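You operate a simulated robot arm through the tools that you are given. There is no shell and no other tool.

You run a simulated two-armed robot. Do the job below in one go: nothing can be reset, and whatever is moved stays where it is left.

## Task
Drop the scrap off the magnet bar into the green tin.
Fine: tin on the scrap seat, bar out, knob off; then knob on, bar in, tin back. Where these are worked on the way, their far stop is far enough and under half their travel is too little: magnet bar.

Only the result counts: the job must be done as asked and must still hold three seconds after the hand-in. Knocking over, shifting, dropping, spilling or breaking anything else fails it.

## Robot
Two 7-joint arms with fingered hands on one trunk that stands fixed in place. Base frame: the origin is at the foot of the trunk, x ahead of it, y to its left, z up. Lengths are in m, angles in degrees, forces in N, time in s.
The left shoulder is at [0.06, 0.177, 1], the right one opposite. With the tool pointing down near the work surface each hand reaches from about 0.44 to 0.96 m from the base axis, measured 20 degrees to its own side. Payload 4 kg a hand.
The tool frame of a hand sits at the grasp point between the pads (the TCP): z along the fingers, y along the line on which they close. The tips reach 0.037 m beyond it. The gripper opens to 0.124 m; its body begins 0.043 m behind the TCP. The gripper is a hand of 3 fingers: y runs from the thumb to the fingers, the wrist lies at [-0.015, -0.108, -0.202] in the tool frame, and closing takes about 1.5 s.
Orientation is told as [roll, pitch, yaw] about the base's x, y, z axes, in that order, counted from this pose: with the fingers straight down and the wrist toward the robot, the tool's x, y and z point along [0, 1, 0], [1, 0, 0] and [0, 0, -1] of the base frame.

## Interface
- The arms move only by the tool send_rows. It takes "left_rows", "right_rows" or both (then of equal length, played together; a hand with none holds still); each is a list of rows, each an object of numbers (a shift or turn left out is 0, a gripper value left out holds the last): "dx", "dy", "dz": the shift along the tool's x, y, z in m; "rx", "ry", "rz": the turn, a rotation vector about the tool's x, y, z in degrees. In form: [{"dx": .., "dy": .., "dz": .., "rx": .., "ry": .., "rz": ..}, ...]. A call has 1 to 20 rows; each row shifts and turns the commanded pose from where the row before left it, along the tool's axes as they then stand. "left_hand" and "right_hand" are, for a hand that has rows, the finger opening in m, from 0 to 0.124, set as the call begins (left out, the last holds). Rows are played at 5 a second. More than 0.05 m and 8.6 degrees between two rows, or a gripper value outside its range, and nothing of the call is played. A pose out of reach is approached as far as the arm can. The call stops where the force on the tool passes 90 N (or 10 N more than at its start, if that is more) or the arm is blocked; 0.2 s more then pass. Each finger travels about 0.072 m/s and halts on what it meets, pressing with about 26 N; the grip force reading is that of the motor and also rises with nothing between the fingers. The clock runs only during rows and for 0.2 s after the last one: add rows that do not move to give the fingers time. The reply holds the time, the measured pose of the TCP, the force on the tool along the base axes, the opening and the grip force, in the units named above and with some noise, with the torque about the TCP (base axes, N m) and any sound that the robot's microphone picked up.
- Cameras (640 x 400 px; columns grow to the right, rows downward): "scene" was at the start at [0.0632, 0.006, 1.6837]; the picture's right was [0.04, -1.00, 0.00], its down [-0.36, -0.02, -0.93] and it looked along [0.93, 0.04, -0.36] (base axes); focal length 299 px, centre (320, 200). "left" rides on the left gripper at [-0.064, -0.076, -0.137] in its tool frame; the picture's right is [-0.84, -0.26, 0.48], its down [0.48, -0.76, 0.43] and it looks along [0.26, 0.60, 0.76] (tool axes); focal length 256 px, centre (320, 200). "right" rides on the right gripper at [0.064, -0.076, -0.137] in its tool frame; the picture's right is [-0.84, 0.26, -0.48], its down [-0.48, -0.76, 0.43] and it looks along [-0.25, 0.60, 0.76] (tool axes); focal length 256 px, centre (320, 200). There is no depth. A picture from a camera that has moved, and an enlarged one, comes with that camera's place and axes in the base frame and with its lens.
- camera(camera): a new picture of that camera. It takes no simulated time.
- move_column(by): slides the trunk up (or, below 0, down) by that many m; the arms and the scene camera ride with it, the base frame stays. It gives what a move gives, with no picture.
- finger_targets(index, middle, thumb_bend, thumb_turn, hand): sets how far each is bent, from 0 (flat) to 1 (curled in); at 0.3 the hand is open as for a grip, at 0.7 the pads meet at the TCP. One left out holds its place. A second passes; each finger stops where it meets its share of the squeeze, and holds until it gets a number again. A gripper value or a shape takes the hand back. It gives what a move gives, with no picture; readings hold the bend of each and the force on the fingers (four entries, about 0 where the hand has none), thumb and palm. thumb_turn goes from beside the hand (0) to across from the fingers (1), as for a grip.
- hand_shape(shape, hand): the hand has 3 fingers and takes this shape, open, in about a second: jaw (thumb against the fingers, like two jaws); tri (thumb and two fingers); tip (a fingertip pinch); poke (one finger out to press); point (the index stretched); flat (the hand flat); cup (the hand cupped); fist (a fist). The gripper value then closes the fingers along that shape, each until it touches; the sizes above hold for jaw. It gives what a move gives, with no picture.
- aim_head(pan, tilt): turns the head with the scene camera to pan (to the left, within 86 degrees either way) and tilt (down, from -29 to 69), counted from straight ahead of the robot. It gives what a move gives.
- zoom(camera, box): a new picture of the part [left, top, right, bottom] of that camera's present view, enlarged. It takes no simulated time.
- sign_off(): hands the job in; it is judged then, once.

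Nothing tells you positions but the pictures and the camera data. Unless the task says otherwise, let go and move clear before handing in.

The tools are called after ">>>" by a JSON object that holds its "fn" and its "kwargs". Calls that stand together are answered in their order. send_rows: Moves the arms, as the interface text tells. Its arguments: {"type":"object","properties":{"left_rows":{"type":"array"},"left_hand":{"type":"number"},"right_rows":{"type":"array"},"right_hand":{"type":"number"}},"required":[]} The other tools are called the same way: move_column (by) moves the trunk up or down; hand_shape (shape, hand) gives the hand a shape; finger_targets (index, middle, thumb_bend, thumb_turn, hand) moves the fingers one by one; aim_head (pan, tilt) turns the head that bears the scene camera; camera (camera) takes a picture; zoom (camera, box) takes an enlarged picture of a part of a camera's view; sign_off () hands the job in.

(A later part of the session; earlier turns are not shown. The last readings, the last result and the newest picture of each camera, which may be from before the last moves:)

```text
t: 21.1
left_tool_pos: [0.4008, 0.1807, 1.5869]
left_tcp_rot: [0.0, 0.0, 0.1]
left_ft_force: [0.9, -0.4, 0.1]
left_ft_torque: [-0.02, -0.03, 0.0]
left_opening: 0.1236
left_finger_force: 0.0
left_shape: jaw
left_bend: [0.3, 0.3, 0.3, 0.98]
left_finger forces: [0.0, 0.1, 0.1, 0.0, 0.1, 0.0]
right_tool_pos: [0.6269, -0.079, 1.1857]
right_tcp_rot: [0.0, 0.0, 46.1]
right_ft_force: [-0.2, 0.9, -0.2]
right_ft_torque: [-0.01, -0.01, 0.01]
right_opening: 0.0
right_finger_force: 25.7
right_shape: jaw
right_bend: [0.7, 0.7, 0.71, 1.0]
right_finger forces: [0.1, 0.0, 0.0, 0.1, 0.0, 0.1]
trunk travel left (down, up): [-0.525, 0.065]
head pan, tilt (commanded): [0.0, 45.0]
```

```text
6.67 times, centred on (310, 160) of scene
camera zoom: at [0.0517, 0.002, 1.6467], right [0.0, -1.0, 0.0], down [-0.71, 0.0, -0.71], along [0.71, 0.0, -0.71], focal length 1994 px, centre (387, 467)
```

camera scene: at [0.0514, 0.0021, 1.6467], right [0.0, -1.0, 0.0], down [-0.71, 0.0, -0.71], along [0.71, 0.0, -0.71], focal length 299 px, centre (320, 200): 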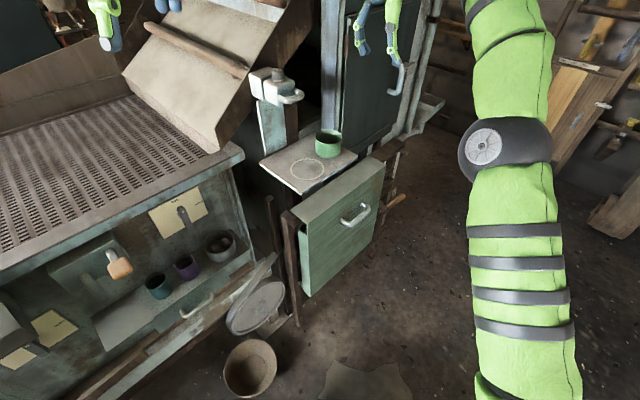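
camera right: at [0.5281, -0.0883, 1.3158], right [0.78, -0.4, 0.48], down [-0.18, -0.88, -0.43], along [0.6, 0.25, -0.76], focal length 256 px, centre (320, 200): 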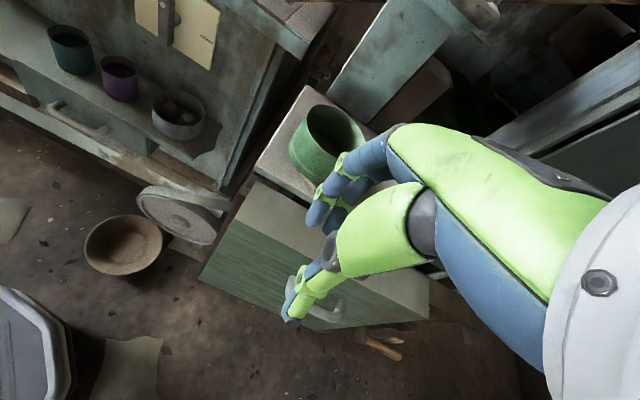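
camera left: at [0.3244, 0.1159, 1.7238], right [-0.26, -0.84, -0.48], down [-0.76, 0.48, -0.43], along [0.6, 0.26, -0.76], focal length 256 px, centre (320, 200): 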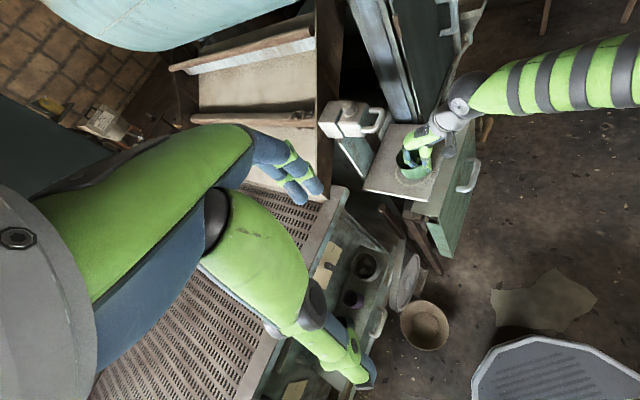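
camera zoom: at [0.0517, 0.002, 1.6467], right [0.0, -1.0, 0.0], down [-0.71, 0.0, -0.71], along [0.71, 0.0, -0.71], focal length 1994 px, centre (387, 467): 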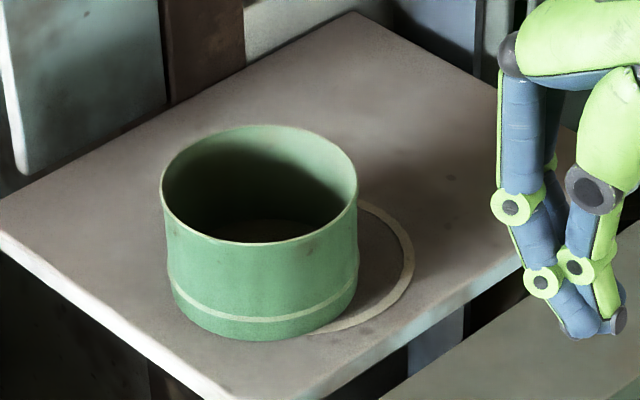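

>>> {"fn": "send_rows", "kwargs": {"right_rows": [{"dx": 0.00185, "dy": 0.02893}, {"dx": 0.00185, "dy": 0.02893}, {"dx": 0.00185, "dy": 0.02893}, {"dx": 0.00185, "dy": 0.02893}, {"dx": 0.00185, "dy": 0.02893}, {"dx": 0.00185, "dy": 0.02893}, {}]}}

>>> {"fn": "zoom", "kwargs": {"camera": "scene", "box": [260, 80, 360, 190]}}

>>> {"fn": "camera", "kwargs": {"camera": "right"}}

```text
t: 22.7
left_tool_pos: [0.4019, 0.181, 1.5867]
left_tcp_rot: [0.1, 0.0, -0.1]
left_ft_force: [0.5, -0.8, 0.7]
left_ft_torque: [0.04, 0.02, -0.02]
left_opening: 0.1239
left_finger_force: 0.0
left_shape: jaw
left_bend: [0.3, 0.3, 0.3, 0.98]
left_finger forces: [0.1, 0.0, 0.1, 0.1, 0.1, 0.0]
right_tool_pos: [0.7385, 0.0538, 1.186]
right_tcp_rot: [0.1, 0.1, 46.0]
right_ft_force: [-0.2, -0.3, 0.2]
right_ft_torque: [0.01, -0.03, -0.03]
right_opening: 0.0
right_finger_force: 25.7
right_shape: jaw
right_bend: [0.7, 0.7, 0.71, 1.0]
right_finger forces: [0.0, 0.0, 0.1, 0.0, 0.1, 0.0]
trunk travel left (down, up): [-0.525, 0.065]
head pan, tilt (commanded): [0.0, 45.0]
```

```text
3.64 times, centred on (310, 135) of scene
camera zoom: at [0.0513, 0.0016, 1.6468], right [0.0, -1.0, 0.0], down [-0.71, 0.0, -0.71], along [0.71, 0.0, -0.71], focal length 1088 px, centre (356, 436)
```

zoom: 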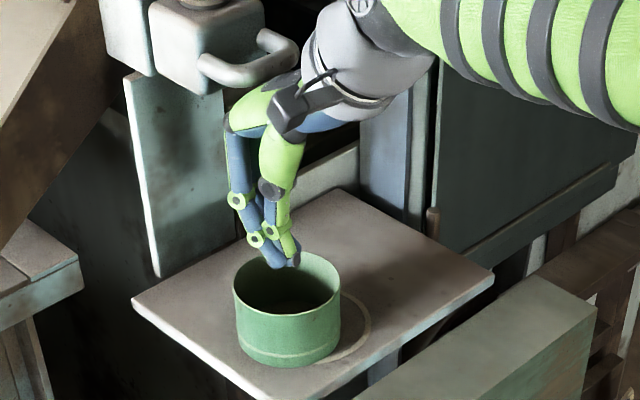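

```text
taken
camera right: at [0.6406, 0.0442, 1.3224], right [0.78, -0.4, 0.48], down [-0.18, -0.88, -0.44], along [0.6, 0.25, -0.76], focal length 256 px, centre (320, 200)
```

right: 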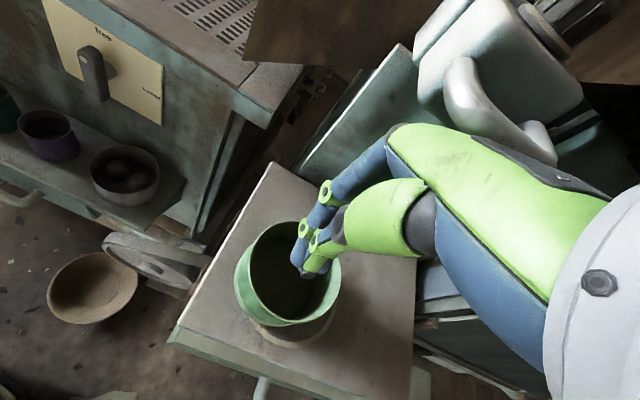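

>>> {"fn": "send_rows", "kwargs": {"right_rows": [{"dz": 0.013}, {"dz": 0.013}, {"dz": 0.012}, {"dx": -0.005}, {"dx": -0.005}, {"dx": -0.005}, {"dx": -0.005}, {}]}}

>>> {"fn": "zoom", "kwargs": {"camera": "scene", "box": [260, 80, 360, 190]}}

```text
t: 24.5
left_tool_pos: [0.4003, 0.1811, 1.5864]
left_tcp_rot: [0.0, 0.0, 0.1]
left_ft_force: [0.1, -0.9, -0.6]
left_ft_torque: [-0.02, 0.02, -0.02]
left_opening: 0.1237
left_finger_force: 0.1
left_shape: jaw
left_bend: [0.3, 0.3, 0.3, 0.98]
left_finger forces: [0.0, 0.1, 0.0, 0.0, 0.0, 0.1]
right_tool_pos: [0.7518, 0.04, 1.1484]
right_tcp_rot: [0.0, 0.0, 45.9]
right_ft_force: [0.2, 0.3, -0.7]
right_ft_torque: [0.04, 0.0, -0.01]
right_opening: 0.0001
right_finger_force: 25.6
right_shape: jaw
right_bend: [0.7, 0.7, 0.71, 1.0]
right_finger forces: [0.0, 0.0, 0.1, 0.0, 0.0, 0.1]
trunk travel left (down, up): [-0.525, 0.065]
head pan, tilt (commanded): [0.0, 45.0]
```

```text
3.64 times, centred on (310, 135) of scene
camera zoom: at [0.0517, 0.0021, 1.6467], right [0.0, -1.0, 0.0], down [-0.71, 0.0, -0.71], along [0.71, 0.0, -0.71], focal length 1088 px, centre (356, 436)
```

zoom: 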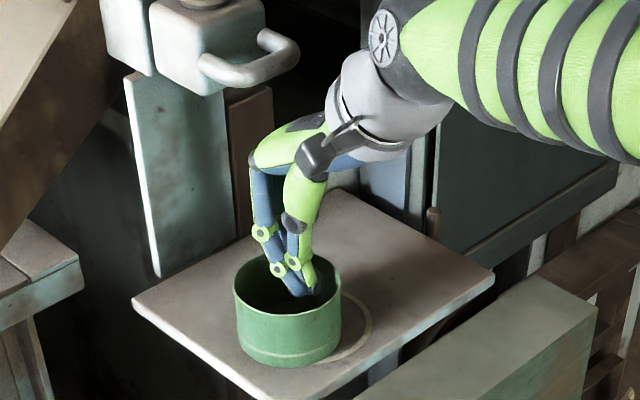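

>>> {"fn": "send_rows", "kwargs": {"right_rows": [{"dx": -0.004}, {"dx": -0.004}, {"dx": -0.004}, {"dx": -0.004}, {}]}}

>>> {"fn": "zoom", "kwargs": {"camera": "scene", "box": [270, 130, 350, 190]}}

```text
t: 25.7
left_tool_pos: [0.4007, 0.1803, 1.5859]
left_tcp_rot: [0.0, -0.1, 0.1]
left_ft_force: [-0.1, -0.5, 0.3]
left_ft_torque: [-0.06, 0.02, -0.01]
left_opening: 0.124
left_finger_force: 0.1
left_shape: jaw
left_bend: [0.3, 0.3, 0.3, 0.98]
left_finger forces: [0.0, 0.0, 0.0, 0.0, 0.0, 0.1]
right_tool_pos: [0.7627, 0.0296, 1.1476]
right_tcp_rot: [0.0, 0.0, 46.0]
right_ft_force: [-0.1, 0.8, 0.2]
right_ft_torque: [0.01, 0.0, 0.0]
right_opening: 0.0
right_finger_force: 26.0
right_shape: jaw
right_bend: [0.7, 0.7, 0.71, 1.0]
right_finger forces: [0.0, 0.1, 0.0, 0.0, 0.0, 0.0]
trunk travel left (down, up): [-0.525, 0.065]
head pan, tilt (commanded): [0.0, 45.0]
```

```text
6.67 times, centred on (310, 160) of scene
camera zoom: at [0.0517, 0.0021, 1.6467], right [0.0, -1.0, 0.0], down [-0.71, 0.0, -0.71], along [0.71, 0.0, -0.71], focal length 1994 px, centre (387, 467)
```

zoom: 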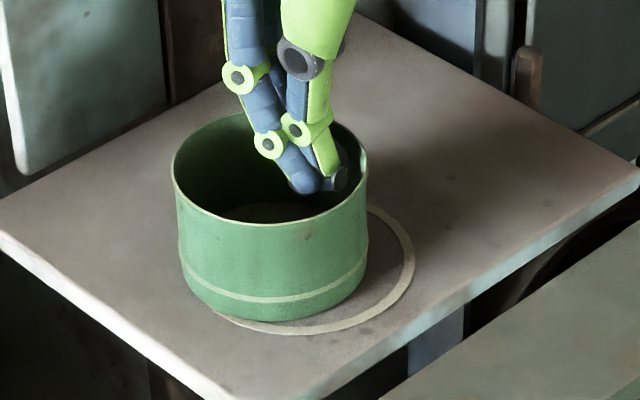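

>>> {"fn": "send_rows", "kwargs": {"right_rows": [{"dx": -0.0015, "dy": -0.004}, {"dx": -0.0015, "dy": -0.004}, {"dx": -0.0015, "dy": -0.004}, {}]}}

>>> {"fn": "zoom", "kwargs": {"camera": "scene", "box": [270, 130, 350, 190]}}

```text
t: 26.7
left_tool_pos: [0.4017, 0.1819, 1.5857]
left_tcp_rot: [0.0, 0.0, 0.0]
left_ft_force: [0.3, 0.2, -0.4]
left_ft_torque: [-0.02, 0.02, -0.07]
left_opening: 0.1238
left_finger_force: 0.0
left_shape: jaw
left_bend: [0.3, 0.3, 0.3, 0.98]
left_finger forces: [0.1, 0.0, 0.0, 0.0, 0.1, 0.1]
right_tool_pos: [0.759, 0.0173, 1.1474]
right_tcp_rot: [0.1, 0.0, 46.0]
right_ft_force: [0.5, 0.3, -0.1]
right_ft_torque: [0.01, 0.02, -0.01]
right_opening: 0.0
right_finger_force: 26.2
right_shape: jaw
right_bend: [0.7, 0.7, 0.71, 1.0]
right_finger forces: [0.0, 0.1, 0.0, 0.1, 0.0, 0.1]
trunk travel left (down, up): [-0.525, 0.065]
head pan, tilt (commanded): [0.0, 45.0]
```

```text
6.67 times, centred on (310, 160) of scene
camera zoom: at [0.0518, 0.0022, 1.6467], right [0.0, -1.0, 0.0], down [-0.71, 0.0, -0.71], along [0.71, 0.0, -0.71], focal length 1994 px, centre (387, 467)
```

zoom: 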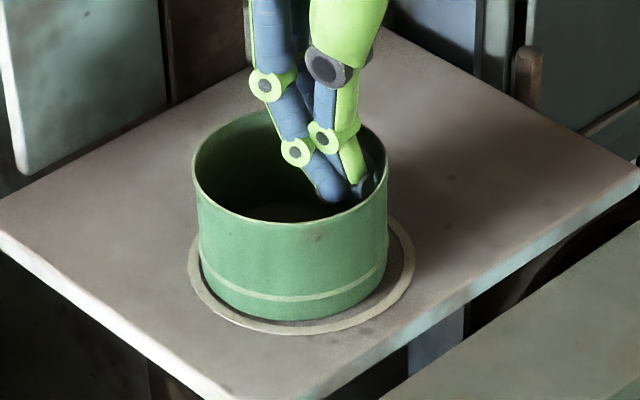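

>>> {"fn": "send_rows", "kwargs": {"right_rows": [{"dx": -0.0015, "dy": -0.004}, {}]}}

>>> {"fn": "zoom", "kwargs": {"camera": "scene", "box": [270, 130, 350, 190]}}

```text
t: 27.3
left_tool_pos: [0.4018, 0.1822, 1.586]
left_tcp_rot: [0.0, 0.0, 0.0]
left_ft_force: [0.0, -0.4, 1.0]
left_ft_torque: [0.0, 0.0, 0.02]
left_opening: 0.1237
left_finger_force: 0.1
left_shape: jaw
left_bend: [0.3, 0.3, 0.3, 0.98]
left_finger forces: [0.0, 0.1, 0.1, 0.0, 0.0, 0.0]
right_tool_pos: [0.7571, 0.0144, 1.1489]
right_tcp_rot: [0.0, -0.1, 46.0]
right_ft_force: [0.7, 0.0, 0.9]
right_ft_torque: [-0.01, -0.02, 0.02]
right_opening: 0.0
right_finger_force: 25.7
right_shape: jaw
right_bend: [0.7, 0.7, 0.71, 1.0]
right_finger forces: [0.0, 0.1, 0.0, 0.1, 0.0, 0.0]
trunk travel left (down, up): [-0.525, 0.065]
head pan, tilt (commanded): [0.0, 45.0]
```

```text
6.67 times, centred on (310, 160) of scene
camera zoom: at [0.0518, 0.0022, 1.6467], right [0.0, -1.0, 0.0], down [-0.71, 0.0, -0.71], along [0.71, 0.0, -0.71], focal length 1994 px, centre (387, 467)
```

zoom: 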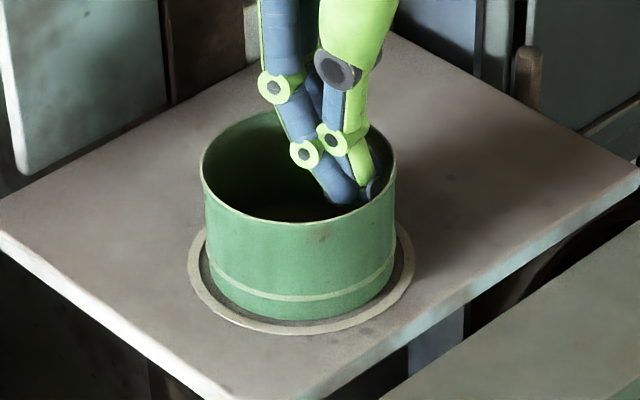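

The tin is well centred on the ring. I'll back off the wall a touch, rise just above the rim and retreat outward.

>>> {"fn": "send_rows", "kwargs": {"right_rows": [{"dx": 0.004, "dy": 0.003}, {"dz": -0.014}, {"dz": -0.014}, {"dz": -0.014}, {"dy": -0.03}, {"dy": -0.04}, {"dy": -0.045}, {"dy": -0.045}, {}]}}

>>> {"fn": "zoom", "kwargs": {"camera": "scene", "box": [260, 80, 360, 190]}}

```text
t: 29.3
left_tool_pos: [0.4024, 0.182, 1.5859]
left_tcp_rot: [0.1, -0.1, 0.0]
left_ft_force: [-0.1, -0.1, 0.3]
left_ft_torque: [-0.01, 0.02, 0.02]
left_opening: 0.124
left_finger_force: 0.1
left_shape: jaw
left_bend: [0.3, 0.3, 0.3, 0.98]
left_finger forces: [0.0, 0.0, 0.0, 0.1, 0.0, 0.0]
right_tool_pos: [0.6467, -0.0981, 1.1898]
right_tcp_rot: [0.0, 0.1, 46.0]
right_ft_force: [0.6, -1.3, -0.3]
right_ft_torque: [-0.02, 0.0, -0.04]
right_opening: 0.0
right_finger_force: 25.8
right_shape: jaw
right_bend: [0.7, 0.7, 0.71, 1.0]
right_finger forces: [0.1, 0.0, 0.0, 0.1, 0.0, 0.1]
trunk travel left (down, up): [-0.525, 0.065]
head pan, tilt (commanded): [0.0, 45.0]
```

```text
3.64 times, centred on (310, 135) of scene
camera zoom: at [0.0523, 0.0026, 1.6467], right [0.0, -1.0, 0.0], down [-0.71, 0.0, -0.71], along [0.71, 0.0, -0.71], focal length 1088 px, centre (356, 436)
```

zoom: 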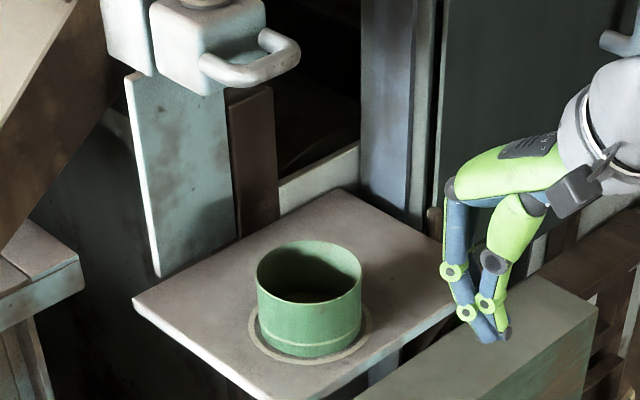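

The tin is seated. Next I'll raise the right hand to handle height and turn it so the fingers point horizontally into the machine, to grip the D-handle from above and below.

>>> {"fn": "send_rows", "kwargs": {"right_rows": [{"dz": -0.026, "dy": 0.0168, "dx": 0.0068}, {"dz": -0.026, "dy": 0.0168, "dx": 0.0068}, {"dz": -0.026, "dy": 0.0168, "dx": 0.0068}, {"dz": -0.026, "dy": 0.0168, "dx": 0.0068}, {"rx": -8.1}, {"rx": -8.1}, {"rx": -8.1}, {"rx": -8.1}, {"rx": -8.1}, {"rx": -8.1}, {"rx": -8.1}, {"rx": -8.1}, {"rx": -8.1}, {"rx": -8.1}, {}], "right_hand": 0.07}}

>>> {"fn": "camera", "kwargs": {"camera": "right"}}

>>> {"fn": "camera", "kwargs": {"camera": "scene"}}

```text
t: 32.5
left_tool_pos: [0.3999, 0.1807, 1.5866]
left_tcp_rot: [0.1, 0.0, -0.1]
left_ft_force: [-0.3, 0.1, 0.5]
left_ft_torque: [0.02, 0.02, -0.02]
left_opening: 0.1239
left_finger_force: 0.0
left_shape: jaw
left_bend: [0.3, 0.3, 0.3, 0.98]
left_finger forces: [0.0, 0.1, 0.0, 0.0, 0.0, 0.0]
right_tool_pos: [0.6724, -0.0299, 1.2946]
right_tcp_rot: [0.2, -81.0, 45.9]
right_ft_force: [0.4, -0.2, -0.4]
right_ft_torque: [-0.02, 0.01, -0.02]
right_opening: 0.0699
right_finger_force: 0.1
right_shape: jaw
right_bend: [0.4, 0.43, 0.54, 0.99]
right_finger forces: [0.0, 0.0, 0.0, 0.0, 0.0, 0.1]
trunk travel left (down, up): [-0.525, 0.065]
head pan, tilt (commanded): [0.0, 45.0]
```

```text
taken
camera right: at [0.5253, -0.0905, 1.2398], right [0.3, -0.9, 0.33], down [0.56, -0.11, -0.82], along [0.77, 0.43, 0.47], focal length 256 px, centre (320, 200)
```

right: 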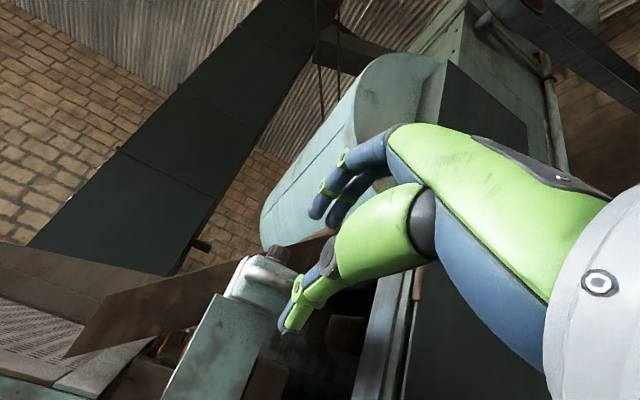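

```text
taken
camera scene: at [0.0513, 0.0021, 1.6468], right [0.0, -1.0, 0.0], down [-0.71, 0.0, -0.71], along [0.71, 0.0, -0.71], focal length 299 px, centre (320, 200)
```

scene: 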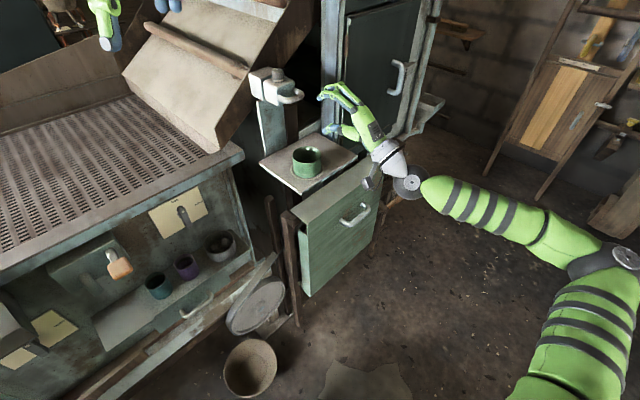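

>>> {"fn": "send_rows", "kwargs": {"right_rows": [{"dz": 0.0173, "dy": 0.0032, "dx": -0.0005}, {"dz": 0.0173, "dy": 0.0032, "dx": -0.0005}, {"dz": 0.0173, "dy": 0.0032, "dx": -0.0005}, {"dz": 0.0173, "dy": 0.0032, "dx": -0.0005}, {}]}}

>>> {"fn": "zoom", "kwargs": {"camera": "scene", "box": [250, 50, 370, 130]}}

>>> {"fn": "zoom", "kwargs": {"camera": "left", "box": [300, 80, 420, 160]}}

```text
t: 33.7
left_tool_pos: [0.4007, 0.1805, 1.5859]
left_tcp_rot: [0.0, 0.0, 0.1]
left_ft_force: [0.0, -0.5, 0.1]
left_ft_torque: [-0.01, 0.0, -0.01]
left_opening: 0.1233
left_finger_force: 0.1
left_shape: jaw
left_bend: [0.3, 0.3, 0.3, 0.98]
left_finger forces: [0.0, 0.0, 0.0, 0.0, 0.0, 0.1]
right_tool_pos: [0.7228, 0.0198, 1.2968]
right_tcp_rot: [0.1, -81.0, 46.0]
right_ft_force: [0.1, 0.2, -0.1]
right_ft_torque: [-0.01, 0.02, -0.06]
right_opening: 0.0698
right_finger_force: 0.1
right_shape: jaw
right_bend: [0.4, 0.43, 0.54, 0.99]
right_finger forces: [0.0, 0.0, 0.0, 0.0, 0.0, 0.1]
trunk travel left (down, up): [-0.525, 0.065]
head pan, tilt (commanded): [0.0, 45.0]
```

```text
5.00 times, centred on (310, 90) of scene
camera zoom: at [0.0516, 0.0018, 1.6467], right [0.0, -1.0, 0.0], down [-0.71, 0.0, -0.71], along [0.71, 0.0, -0.71], focal length 1496 px, centre (370, 750)
```

zoom: 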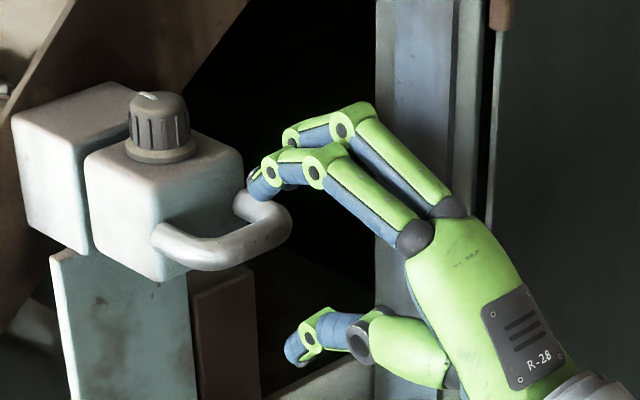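

```text
5.00 times, centred on (360, 120) of left
camera zoom: at [0.3248, 0.116, 1.7237], right [-0.26, -0.84, -0.48], down [-0.76, 0.48, -0.43], along [0.6, 0.26, -0.76], focal length 1280 px, centre (120, 600)
```

zoom: 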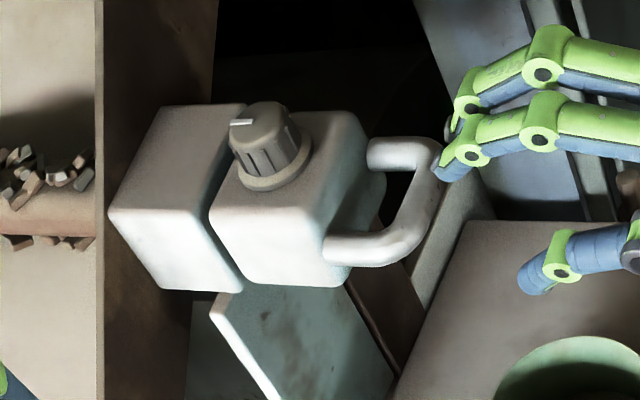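

The two fingers sit about 3 cm apart, with the index in line with the tool point, so I'll shift about 1.2 cm left to centre them on the handle. Then I'll move in with the tips just short of the block face.

>>> {"fn": "send_rows", "kwargs": {"right_rows": [{"dx": 0.006}, {"dx": 0.006}, {"dz": 0.0128, "dy": 0.002}, {"dz": 0.0128, "dy": 0.002}, {"dz": 0.0129, "dy": 0.0021}, {}]}}

>>> {"fn": "zoom", "kwargs": {"camera": "scene", "box": [250, 50, 350, 120]}}

>>> {"fn": "zoom", "kwargs": {"camera": "left", "box": [320, 80, 420, 150]}}

```text
t: 35.1
left_tool_pos: [0.4003, 0.1808, 1.5856]
left_tcp_rot: [0.0, 0.0, 0.0]
left_ft_force: [-0.8, -1.0, -0.4]
left_ft_torque: [-0.02, 0.0, 0.02]
left_opening: 0.1237
left_finger_force: 0.1
left_shape: jaw
left_bend: [0.3, 0.3, 0.3, 0.98]
left_finger forces: [0.0, 0.0, 0.0, 0.1, 0.0, 0.0]
right_tool_pos: [0.7423, 0.0547, 1.2962]
right_tcp_rot: [0.1, -81.1, 45.9]
right_ft_force: [-0.3, -0.5, -0.7]
right_ft_torque: [0.0, -0.04, -0.03]
right_opening: 0.0698
right_finger_force: 0.0
right_shape: jaw
right_bend: [0.4, 0.43, 0.54, 0.99]
right_finger forces: [0.0, 0.1, 0.1, 0.0, 0.1, 0.1]
trunk travel left (down, up): [-0.525, 0.065]
head pan, tilt (commanded): [0.0, 45.0]
```

```text
5.71 times, centred on (300, 85) of scene
camera zoom: at [0.0516, 0.0018, 1.6467], right [0.0, -1.0, 0.0], down [-0.71, 0.0, -0.71], along [0.71, 0.0, -0.71], focal length 1710 px, centre (434, 857)
```

zoom: 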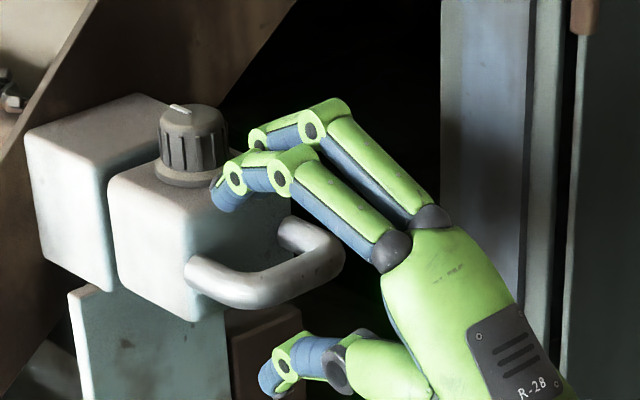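

```text
5.71 times, centred on (370, 115) of left
camera zoom: at [0.3248, 0.116, 1.7237], right [-0.26, -0.84, -0.48], down [-0.76, 0.48, -0.43], along [0.6, 0.26, -0.76], focal length 1463 px, centre (34, 686)
```

zoom: 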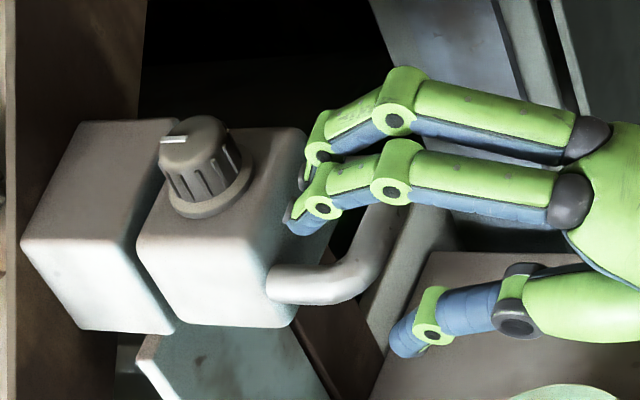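

>>> {"fn": "send_rows", "kwargs": {"right_rows": [{}, {}, {}, {}, {}, {}, {}, {}], "right_hand": 0.0}}

>>> {"fn": "zoom", "kwargs": {"camera": "scene", "box": [250, 50, 350, 120]}}

>>> {"fn": "zoom", "kwargs": {"camera": "left", "box": [320, 80, 420, 150]}}

```text
t: 36.9
left_tool_pos: [0.4001, 0.1807, 1.5869]
left_tcp_rot: [0.0, -0.1, -0.1]
left_ft_force: [-0.1, 0.1, 0.4]
left_ft_torque: [0.01, 0.06, -0.03]
left_opening: 0.1236
left_finger_force: 0.0
left_shape: jaw
left_bend: [0.3, 0.3, 0.3, 0.98]
left_finger forces: [0.0, 0.0, 0.1, 0.0, 0.0, 0.1]
right_tool_pos: [0.7411, 0.0556, 1.2963]
right_tcp_rot: [0.0, -80.9, 46.0]
right_ft_force: [-5.0, -1.7, -0.5]
right_ft_torque: [-0.05, 0.11, 0.05]
right_opening: 0.0078
right_finger_force: 26.3
right_shape: jaw
right_bend: [0.7, 0.7, 0.66, 1.0]
right_finger forces: [11.8, 8.4, 0.0, 0.1, 23.0, 0.0]
trunk travel left (down, up): [-0.525, 0.065]
head pan, tilt (commanded): [0.0, 45.0]
```

```text
5.71 times, centred on (300, 85) of scene
camera zoom: at [0.0511, 0.0018, 1.6467], right [0.0, -1.0, 0.0], down [-0.71, 0.0, -0.71], along [0.71, 0.0, -0.71], focal length 1710 px, centre (434, 857)
```

zoom: 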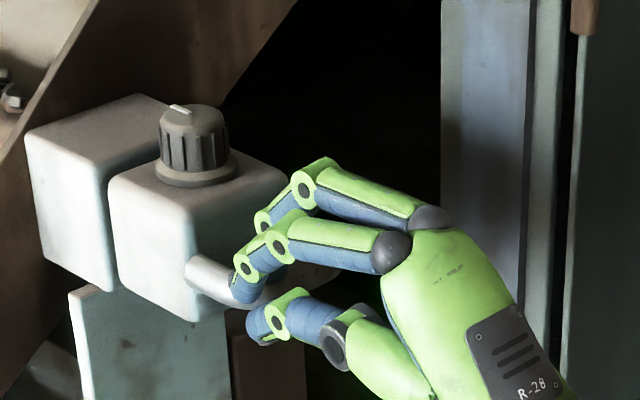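

```text
5.71 times, centred on (370, 115) of left
camera zoom: at [0.3243, 0.116, 1.7238], right [-0.26, -0.84, -0.48], down [-0.76, 0.48, -0.43], along [0.6, 0.26, -0.76], focal length 1463 px, centre (34, 686)
```

zoom: 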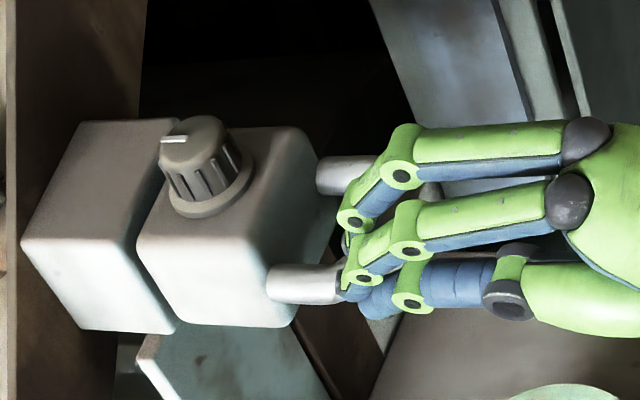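

The handle's outer bar is gripped. I'll pull gently outward along the bar's axis and check that the block follows.

>>> {"fn": "send_rows", "kwargs": {"right_rows": [{"dz": -0.00988, "dy": -0.00156}, {"dz": -0.00988, "dy": -0.00156}, {"dz": -0.00988, "dy": -0.00156}, {}]}}

>>> {"fn": "zoom", "kwargs": {"camera": "scene", "box": [230, 50, 370, 150]}}

```text
t: 37.9
left_tool_pos: [0.4, 0.1806, 1.5866]
left_tcp_rot: [0.0, 0.1, 0.1]
left_ft_force: [-0.4, 0.8, 0.0]
left_ft_torque: [0.03, -0.03, 0.0]
left_opening: 0.124
left_finger_force: 0.0
left_shape: jaw
left_bend: [0.3, 0.3, 0.3, 0.98]
left_finger forces: [0.0, 0.0, 0.0, 0.1, 0.0, 0.1]
right_tool_pos: [0.7202, 0.0344, 1.2956]
right_tcp_rot: [0.3, -81.0, 45.8]
right_ft_force: [-2.3, 1.5, -1.2]
right_ft_torque: [-0.05, 0.1, 0.07]
right_opening: 0.0071
right_finger_force: 26.1
right_shape: jaw
right_bend: [0.7, 0.7, 0.66, 1.0]
right_finger forces: [12.4, 8.2, 0.0, 0.0, 21.9, 0.0]
trunk travel left (down, up): [-0.525, 0.065]
head pan, tilt (commanded): [0.0, 45.0]
```

```text
4.00 times, centred on (300, 100) of scene
camera zoom: at [0.0516, 0.0023, 1.6467], right [0.0, -1.0, 0.0], down [-0.71, 0.0, -0.71], along [0.71, 0.0, -0.71], focal length 1197 px, centre (400, 600)
```

zoom: 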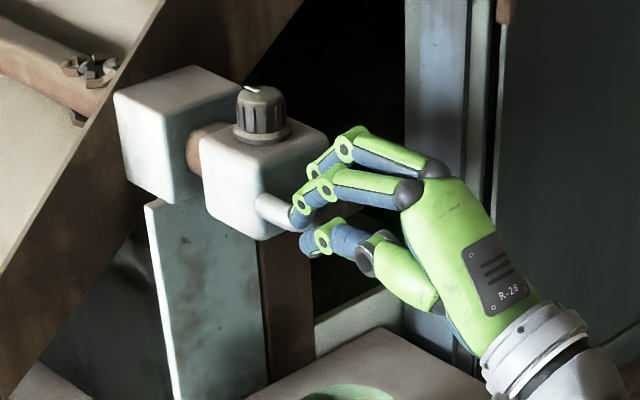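

The bar slides out easily. I'll keep pulling at a slow, steady pace.

>>> {"fn": "send_rows", "kwargs": {"right_rows": [{"dz": -0.01186, "dy": -0.00187}, {"dz": -0.01186, "dy": -0.00187}, {"dz": -0.01186, "dy": -0.00187}, {"dz": -0.01186, "dy": -0.00187}, {"dz": -0.01186, "dy": -0.00187}, {"dz": -0.01186, "dy": -0.00187}, {"dz": -0.01186, "dy": -0.00187}, {"dz": -0.01186, "dy": -0.00187}, {"dz": -0.01186, "dy": -0.00187}, {"dz": -0.01186, "dy": -0.00187}, {}]}}

>>> {"fn": "zoom", "kwargs": {"camera": "scene", "box": [230, 50, 430, 190]}}

```text
t: 40.3
left_tool_pos: [0.4004, 0.1818, 1.5859]
left_tcp_rot: [0.1, 0.0, 0.0]
left_ft_force: [0.4, 0.2, 0.0]
left_ft_torque: [0.01, -0.01, 0.01]
left_opening: 0.1234
left_finger_force: 0.0
left_shape: jaw
left_bend: [0.3, 0.3, 0.3, 0.98]
left_finger forces: [0.0, 0.0, 0.0, 0.0, 0.0, 0.0]
right_tool_pos: [0.6352, -0.0514, 1.2967]
right_tcp_rot: [-0.4, -81.0, 46.4]
right_ft_force: [-9.3, 8.8, -4.9]
right_ft_torque: [-0.04, 0.21, 0.46]
right_opening: 0.0074
right_finger_force: 25.9
right_shape: jaw
right_bend: [0.7, 0.7, 0.66, 1.0]
right_finger forces: [13.2, 7.4, 0.0, 0.0, 22.6, 0.0]
trunk travel left (down, up): [-0.525, 0.065]
head pan, tilt (commanded): [0.0, 45.0]
```

```text
2.86 times, centred on (330, 120) of scene
camera zoom: at [0.0506, 0.0033, 1.6467], right [0.0, -1.0, 0.0], down [-0.71, 0.0, -0.71], along [0.71, 0.0, -0.71], focal length 855 px, centre (291, 429)
```

zoom: 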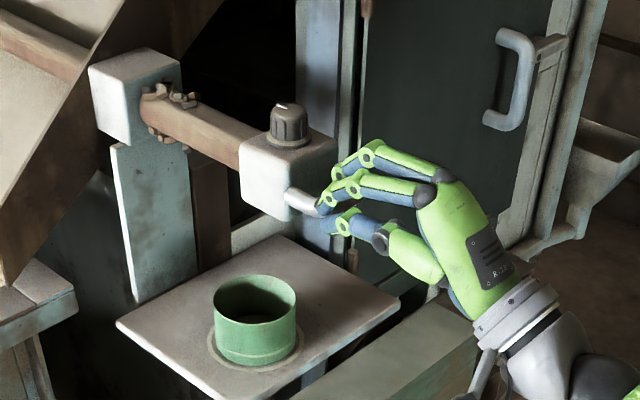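

The scrap is coming out with the bar. There's a slight sideways force, so I'll correct a few millimetres and keep pulling.

>>> {"fn": "send_rows", "kwargs": {"right_rows": [{"dx": 0.003}, {"dz": -0.01186, "dy": -0.00187, "dx": 0.0003}, {"dz": -0.01186, "dy": -0.00187, "dx": 0.0003}, {"dz": -0.01186, "dy": -0.00187, "dx": 0.0003}, {}]}}

```text
t: 41.5
left_tool_pos: [0.4003, 0.1804, 1.5868]
left_tcp_rot: [0.0, 0.0, 0.0]
left_ft_force: [0.0, 0.3, -1.0]
left_ft_torque: [-0.01, -0.03, 0.01]
left_opening: 0.1239
left_finger_force: 0.0
left_shape: jaw
left_bend: [0.3, 0.3, 0.3, 0.98]
left_finger forces: [0.0, 0.0, 0.0, 0.0, 0.0, 0.1]
right_tool_pos: [0.6083, -0.0769, 1.2961]
right_tcp_rot: [0.1, -81.0, 45.9]
right_ft_force: [0.3, -0.5, 0.6]
right_ft_torque: [0.05, -0.04, -0.01]
right_opening: 0.0069
right_finger_force: 25.8
right_shape: jaw
right_bend: [0.7, 0.7, 0.66, 1.0]
right_finger forces: [13.7, 9.4, 0.0, 0.0, 21.1, 0.0]
trunk travel left (down, up): [-0.525, 0.065]
head pan, tilt (commanded): [0.0, 45.0]
```

>>> {"fn": "send_rows", "kwargs": {"right_rows": [{"dz": -0.01186, "dy": -0.00187, "dx": 0.0002}, {"dz": -0.01186, "dy": -0.00187, "dx": 0.0002}, {"dz": -0.01186, "dy": -0.00187, "dx": 0.0002}, {"dz": -0.01186, "dy": -0.00187, "dx": 0.0002}, {}]}}

>>> {"fn": "zoom", "kwargs": {"camera": "scene", "box": [230, 50, 430, 190]}}

```text
t: 42.7
left_tool_pos: [0.4006, 0.1804, 1.5861]
left_tcp_rot: [0.0, -0.1, 0.0]
left_ft_force: [1.4, 0.6, -0.6]
left_ft_torque: [-0.01, 0.0, 0.02]
left_opening: 0.1235
left_finger_force: 0.1
left_shape: jaw
left_bend: [0.3, 0.3, 0.3, 0.98]
left_finger forces: [0.1, 0.0, 0.1, 0.1, 0.1, 0.0]
right_tool_pos: [0.575, -0.1106, 1.2963]
right_tcp_rot: [0.1, -80.9, 46.0]
right_ft_force: [0.8, -2.0, 3.8]
right_ft_torque: [0.14, -0.15, -0.07]
right_opening: 0.0068
right_finger_force: 26.1
right_shape: jaw
right_bend: [0.7, 0.7, 0.66, 1.0]
right_finger forces: [15.0, 10.1, 0.0, 0.1, 19.7, 0.0]
trunk travel left (down, up): [-0.525, 0.065]
head pan, tilt (commanded): [0.0, 45.0]
```

```text
2.86 times, centred on (330, 120) of scene
camera zoom: at [0.0515, 0.0017, 1.6468], right [0.0, -1.0, 0.0], down [-0.71, 0.0, -0.71], along [0.71, 0.0, -0.71], focal length 855 px, centre (291, 429)
```

zoom: 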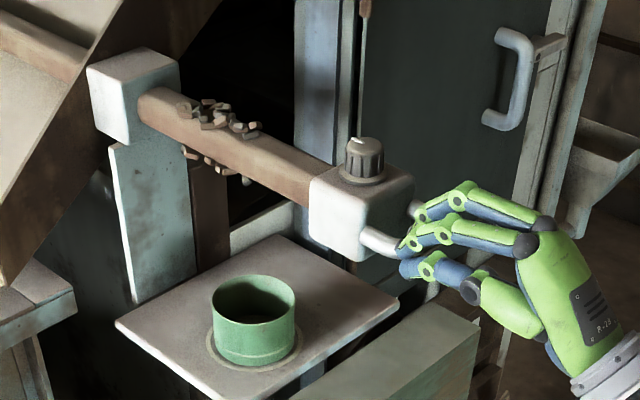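

>>> {"fn": "send_rows", "kwargs": {"right_rows": [{"dz": -0.00988, "dy": -0.00156, "dx": 0.0002}, {"dz": -0.00988, "dy": -0.00156, "dx": 0.0002}, {}]}}

>>> {"fn": "zoom", "kwargs": {"camera": "scene", "box": [230, 50, 430, 190]}}

```text
t: 43.5
left_tool_pos: [0.4011, 0.1796, 1.5863]
left_tcp_rot: [-0.1, 0.0, 0.0]
left_ft_force: [-0.7, -0.4, 1.3]
left_ft_torque: [0.0, 0.04, 0.0]
left_opening: 0.1238
left_finger_force: 0.0
left_shape: jaw
left_bend: [0.3, 0.3, 0.3, 0.98]
left_finger forces: [0.0, 0.0, 0.0, 0.0, 0.1, 0.0]
right_tool_pos: [0.56, -0.1245, 1.2963]
right_tcp_rot: [0.2, -81.1, 45.9]
right_ft_force: [1.2, -1.6, 1.8]
right_ft_torque: [0.08, -0.08, -0.11]
right_opening: 0.0066
right_finger_force: 26.3
right_shape: jaw
right_bend: [0.7, 0.7, 0.66, 1.0]
right_finger forces: [14.2, 9.2, 0.0, 0.0, 20.2, 0.0]
trunk travel left (down, up): [-0.525, 0.065]
head pan, tilt (commanded): [0.0, 45.0]
```

```text
2.86 times, centred on (330, 120) of scene
camera zoom: at [0.0518, 0.0017, 1.6467], right [0.0, -1.0, 0.0], down [-0.71, 0.0, -0.71], along [0.71, 0.0, -0.71], focal length 855 px, centre (291, 429)
```

zoom: 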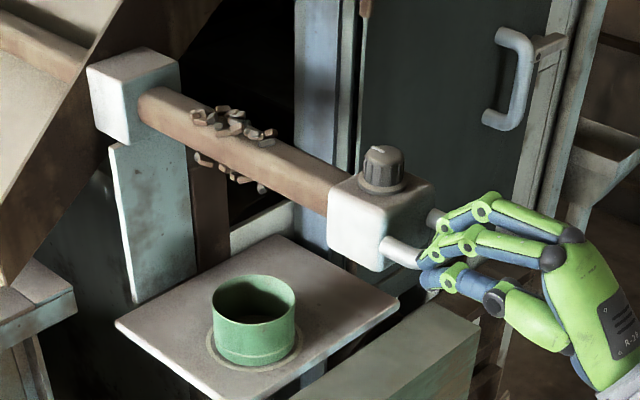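

>>> {"fn": "send_rows", "kwargs": {"right_rows": [{"dz": -0.00988, "dy": -0.00156, "dx": 0.0002}, {"dz": -0.00988, "dy": -0.00156, "dx": 0.0002}, {}]}}

>>> {"fn": "zoom", "kwargs": {"camera": "scene", "box": [230, 50, 430, 190]}}

```text
t: 44.3
left_tool_pos: [0.4017, 0.1802, 1.587]
left_tcp_rot: [-0.1, 0.0, 0.0]
left_ft_force: [0.5, 0.7, -0.3]
left_ft_torque: [-0.01, 0.0, -0.02]
left_opening: 0.1239
left_finger_force: 0.0
left_shape: jaw
left_bend: [0.3, 0.3, 0.3, 0.98]
left_finger forces: [0.1, 0.1, 0.1, 0.1, 0.1, 0.1]
right_tool_pos: [0.5463, -0.1379, 1.2954]
right_tcp_rot: [0.0, -81.0, 46.0]
right_ft_force: [-0.5, 0.4, -0.1]
right_ft_torque: [0.01, -0.02, -0.04]
right_opening: 0.0009
right_finger_force: 26.1
right_shape: jaw
right_bend: [0.7, 0.7, 0.67, 1.0]
right_finger forces: [0.0, 0.0, 0.0, 0.0, 0.0, 0.1]
trunk travel left (down, up): [-0.525, 0.065]
head pan, tilt (commanded): [0.0, 45.0]
```

```text
2.86 times, centred on (330, 120) of scene
camera zoom: at [0.0515, 0.0018, 1.6467], right [0.0, -1.0, 0.0], down [-0.71, 0.0, -0.71], along [0.71, 0.0, -0.71], focal length 855 px, centre (291, 429)
```

zoom: 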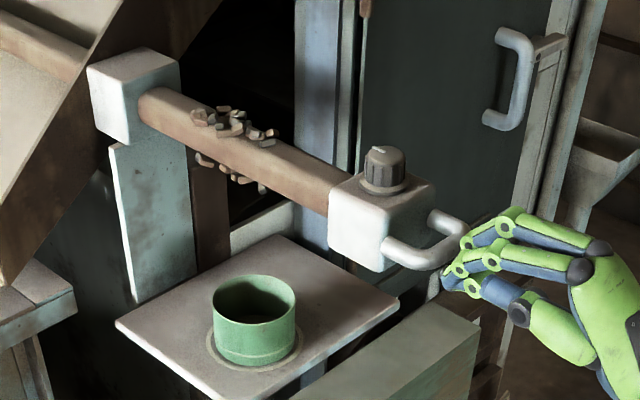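

The bar has reached its stop, since my grip slid off with the block staying put, and the scrap cluster is now over the tin. I'll back the right hand away and look closely at the knob and scrap.

>>> {"fn": "send_rows", "kwargs": {"right_rows": [{"dz": -0.015}, {"dz": -0.015}, {"dz": -0.01}, {}], "right_hand": 0.05}}

>>> {"fn": "zoom", "kwargs": {"camera": "scene", "box": [330, 90, 410, 150]}}

>>> {"fn": "zoom", "kwargs": {"camera": "scene", "box": [270, 70, 350, 190]}}

>>> {"fn": "zoom", "kwargs": {"camera": "left", "box": [300, 80, 480, 200]}}

```text
t: 45.3
left_tool_pos: [0.4015, 0.1815, 1.5853]
left_tcp_rot: [-0.1, -0.1, 0.0]
left_ft_force: [-0.9, 0.6, -0.8]
left_ft_torque: [-0.02, -0.02, 0.01]
left_opening: 0.1237
left_finger_force: 0.2
left_shape: jaw
left_bend: [0.3, 0.3, 0.3, 0.98]
left_finger forces: [0.0, 0.0, 0.0, 0.0, 0.0, 0.0]
right_tool_pos: [0.5187, -0.1676, 1.3023]
right_tcp_rot: [0.3, -81.0, 45.8]
right_ft_force: [-0.2, -0.2, -1.0]
right_ft_torque: [0.0, -0.02, -0.02]
right_opening: 0.0494
right_finger_force: 0.0
right_shape: jaw
right_bend: [0.47, 0.5, 0.59, 1.0]
right_finger forces: [0.0, 0.0, 0.0, 0.0, 0.0, 0.0]
trunk travel left (down, up): [-0.525, 0.065]
head pan, tilt (commanded): [0.0, 45.0]
```

```text
6.67 times, centred on (370, 120) of scene
camera zoom: at [0.0518, 0.0019, 1.6467], right [0.0, -1.0, 0.0], down [-0.71, 0.0, -0.71], along [0.71, 0.0, -0.71], focal length 1994 px, centre (-13, 733)
```

zoom: 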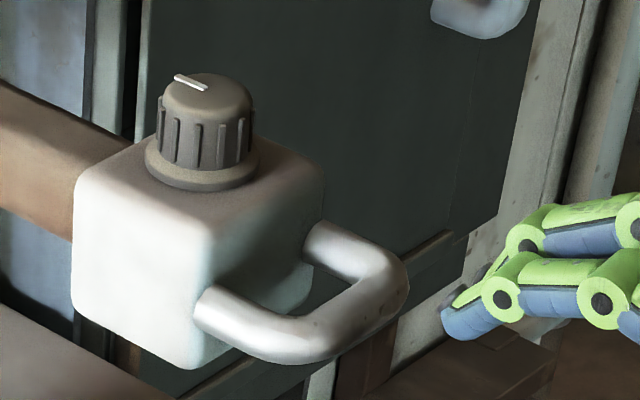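

```text
3.33 times, centred on (310, 130) of scene
camera zoom: at [0.0518, 0.0019, 1.6467], right [0.0, -1.0, 0.0], down [-0.71, 0.0, -0.71], along [0.71, 0.0, -0.71], focal length 997 px, centre (353, 433)
```

zoom: 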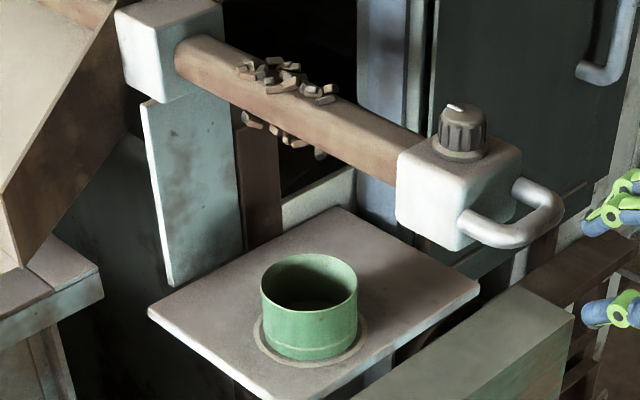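

```text
3.33 times, centred on (390, 140) of left
camera zoom: at [0.3251, 0.1161, 1.7236], right [-0.26, -0.84, -0.48], down [-0.76, 0.48, -0.43], along [0.6, 0.26, -0.76], focal length 853 px, centre (87, 400)
```

zoom: 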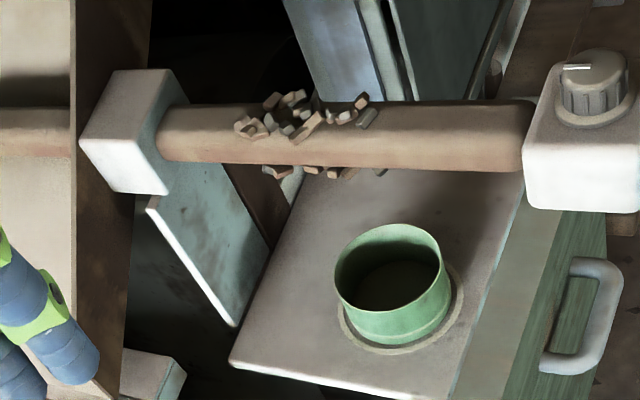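

The scrap cluster looks roughly over the tin, perhaps 1 cm short. I'll re-grip the handle slightly deeper and pull again to confirm the bar is hard against its far stop.

>>> {"fn": "send_rows", "kwargs": {"right_rows": [{"dx": 0.0}, {}, {"dz": 0.0155, "dy": 0.0009}, {"dz": 0.0155, "dy": 0.0009}, {"dz": 0.0155, "dy": 0.0009}, {"dz": 0.0155, "dy": 0.0007}, {}], "right_hand": 0.07}}

>>> {"fn": "zoom", "kwargs": {"camera": "scene", "box": [320, 80, 440, 160]}}

```text
t: 46.9
left_tool_pos: [0.4011, 0.1806, 1.5868]
left_tcp_rot: [0.0, 0.0, -0.1]
left_ft_force: [0.4, -0.2, 0.5]
left_ft_torque: [-0.04, -0.02, 0.01]
left_opening: 0.1239
left_finger_force: 0.1
left_shape: jaw
left_bend: [0.3, 0.3, 0.3, 0.98]
left_finger forces: [0.0, 0.0, 0.0, 0.0, 0.0, 0.0]
right_tool_pos: [0.5611, -0.1213, 1.2952]
right_tcp_rot: [0.2, -80.9, 46.0]
right_ft_force: [0.2, 0.3, 0.3]
right_ft_torque: [-0.02, 0.01, 0.0]
right_opening: 0.0697
right_finger_force: 0.1
right_shape: jaw
right_bend: [0.4, 0.43, 0.54, 0.99]
right_finger forces: [0.1, 0.0, 0.1, 0.0, 0.1, 0.1]
trunk travel left (down, up): [-0.525, 0.065]
head pan, tilt (commanded): [0.0, 45.0]
```

```text
5.00 times, centred on (380, 120) of scene
camera zoom: at [0.0514, 0.0019, 1.6467], right [0.0, -1.0, 0.0], down [-0.71, 0.0, -0.71], along [0.71, 0.0, -0.71], focal length 1496 px, centre (20, 600)
```

zoom: 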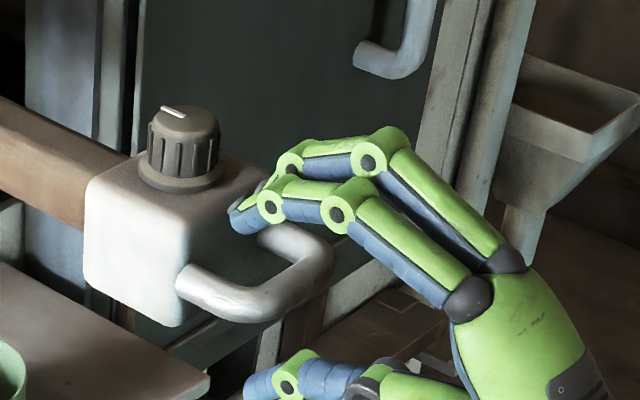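

>>> {"fn": "send_rows", "kwargs": {"right_rows": [{"dz": 0.003}, {}, {}, {}, {}, {}, {}, {}], "right_hand": 0.0}}

>>> {"fn": "send_rows", "kwargs": {"right_rows": [{"dz": -0.00494, "dy": -0.00078, "dx": 0.0001}, {"dz": -0.00494, "dy": -0.00078, "dx": 0.0001}]}}

>>> {"fn": "zoom", "kwargs": {"camera": "scene", "box": [320, 80, 440, 160]}}

```text
t: 48.7
left_tool_pos: [0.4002, 0.1813, 1.5862]
left_tcp_rot: [0.0, 0.0, 0.0]
left_ft_force: [-0.1, -0.5, 0.7]
left_ft_torque: [-0.03, 0.01, 0.01]
left_opening: 0.1236
left_finger_force: 0.1
left_shape: jaw
left_bend: [0.3, 0.3, 0.3, 0.98]
left_finger forces: [0.0, 0.1, 0.0, 0.1, 0.1, 0.0]
right_tool_pos: [0.5643, -0.1196, 1.2949]
right_tcp_rot: [0.0, -81.0, 45.9]
right_ft_force: [-3.5, 0.3, -2.5]
right_ft_torque: [-0.06, 0.04, 0.09]
right_opening: 0.0113
right_finger_force: 25.2
right_shape: jaw
right_bend: [0.7, 0.7, 0.65, 1.0]
right_finger forces: [13.5, 8.7, 0.0, 0.0, 24.3, 0.1]
trunk travel left (down, up): [-0.525, 0.065]
head pan, tilt (commanded): [0.0, 45.0]
```

```text
t: 49.3
left_tool_pos: [0.4039, 0.1841, 1.5858]
left_tcp_rot: [-0.1, 0.0, 0.2]
left_ft_force: [0.2, 0.0, -0.6]
left_ft_torque: [0.01, -0.02, 0.03]
left_opening: 0.1237
left_finger_force: 0.1
left_shape: jaw
left_bend: [0.3, 0.3, 0.3, 0.98]
left_finger forces: [0.1, 0.0, 0.0, 0.2, 0.1, 0.1]
right_tool_pos: [0.5577, -0.1247, 1.2945]
right_tcp_rot: [-0.1, -80.8, 46.2]
right_ft_force: [9.3, 12.4, -4.5]
right_ft_torque: [-0.02, 0.03, 0.09]
right_opening: 0.0101
right_finger_force: 26.2
right_shape: jaw
right_bend: [0.7, 0.7, 0.65, 1.0]
right_finger forces: [11.0, 7.2, 0.0, 0.0, 18.4, 0.1]
trunk travel left (down, up): [-0.525, 0.065]
head pan, tilt (commanded): [0.0, 45.0]
```

```text
5.00 times, centred on (380, 120) of scene
camera zoom: at [0.0533, 0.0042, 1.6466], right [0.0, -1.0, 0.0], down [-0.71, 0.0, -0.71], along [0.71, 0.0, -0.71], focal length 1496 px, centre (20, 600)
```

zoom: 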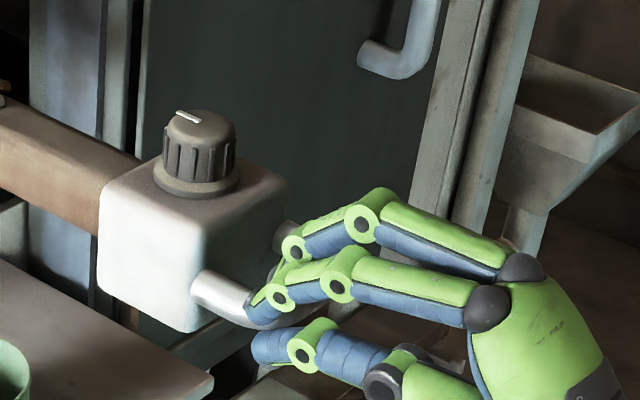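

>>> {"fn": "send_rows", "kwargs": {"right_rows": [{"dz": -0.00494, "dy": -0.00078, "dx": 0.0001}, {}]}}

>>> {"fn": "zoom", "kwargs": {"camera": "scene", "box": [320, 80, 440, 160]}}

```text
t: 49.9
left_tool_pos: [0.4015, 0.1812, 1.5857]
left_tcp_rot: [0.0, 0.0, 0.0]
left_ft_force: [0.0, 0.0, 1.7]
left_ft_torque: [-0.03, 0.03, -0.02]
left_opening: 0.1237
left_finger_force: 0.1
left_shape: jaw
left_bend: [0.3, 0.3, 0.3, 0.98]
left_finger forces: [0.0, 0.0, 0.0, 0.0, 0.0, 0.1]
right_tool_pos: [0.5537, -0.1318, 1.2953]
right_tcp_rot: [0.1, -81.0, 45.8]
right_ft_force: [-0.2, 0.7, 0.0]
right_ft_torque: [0.02, -0.02, 0.0]
right_opening: 0.0033
right_finger_force: 25.4
right_shape: jaw
right_bend: [0.7, 0.71, 0.67, 1.0]
right_finger forces: [0.0, 0.1, 0.0, 0.0, 0.0, 0.0]
trunk travel left (down, up): [-0.525, 0.065]
head pan, tilt (commanded): [0.0, 45.0]
```

```text
5.00 times, centred on (380, 120) of scene
camera zoom: at [0.0522, 0.0019, 1.6468], right [0.0, -1.0, 0.0], down [-0.71, 0.0, -0.71], along [0.71, 0.0, -0.71], focal length 1496 px, centre (20, 600)
```

zoom: 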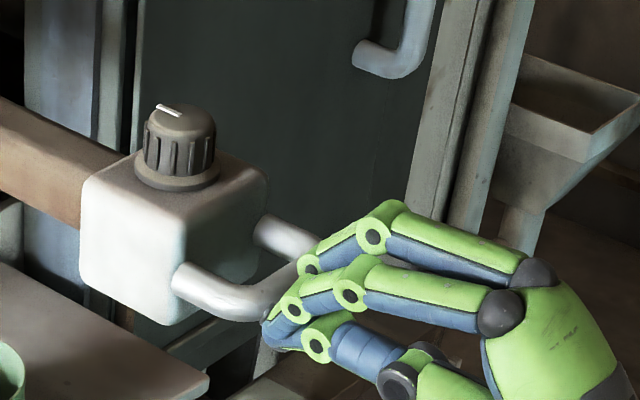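

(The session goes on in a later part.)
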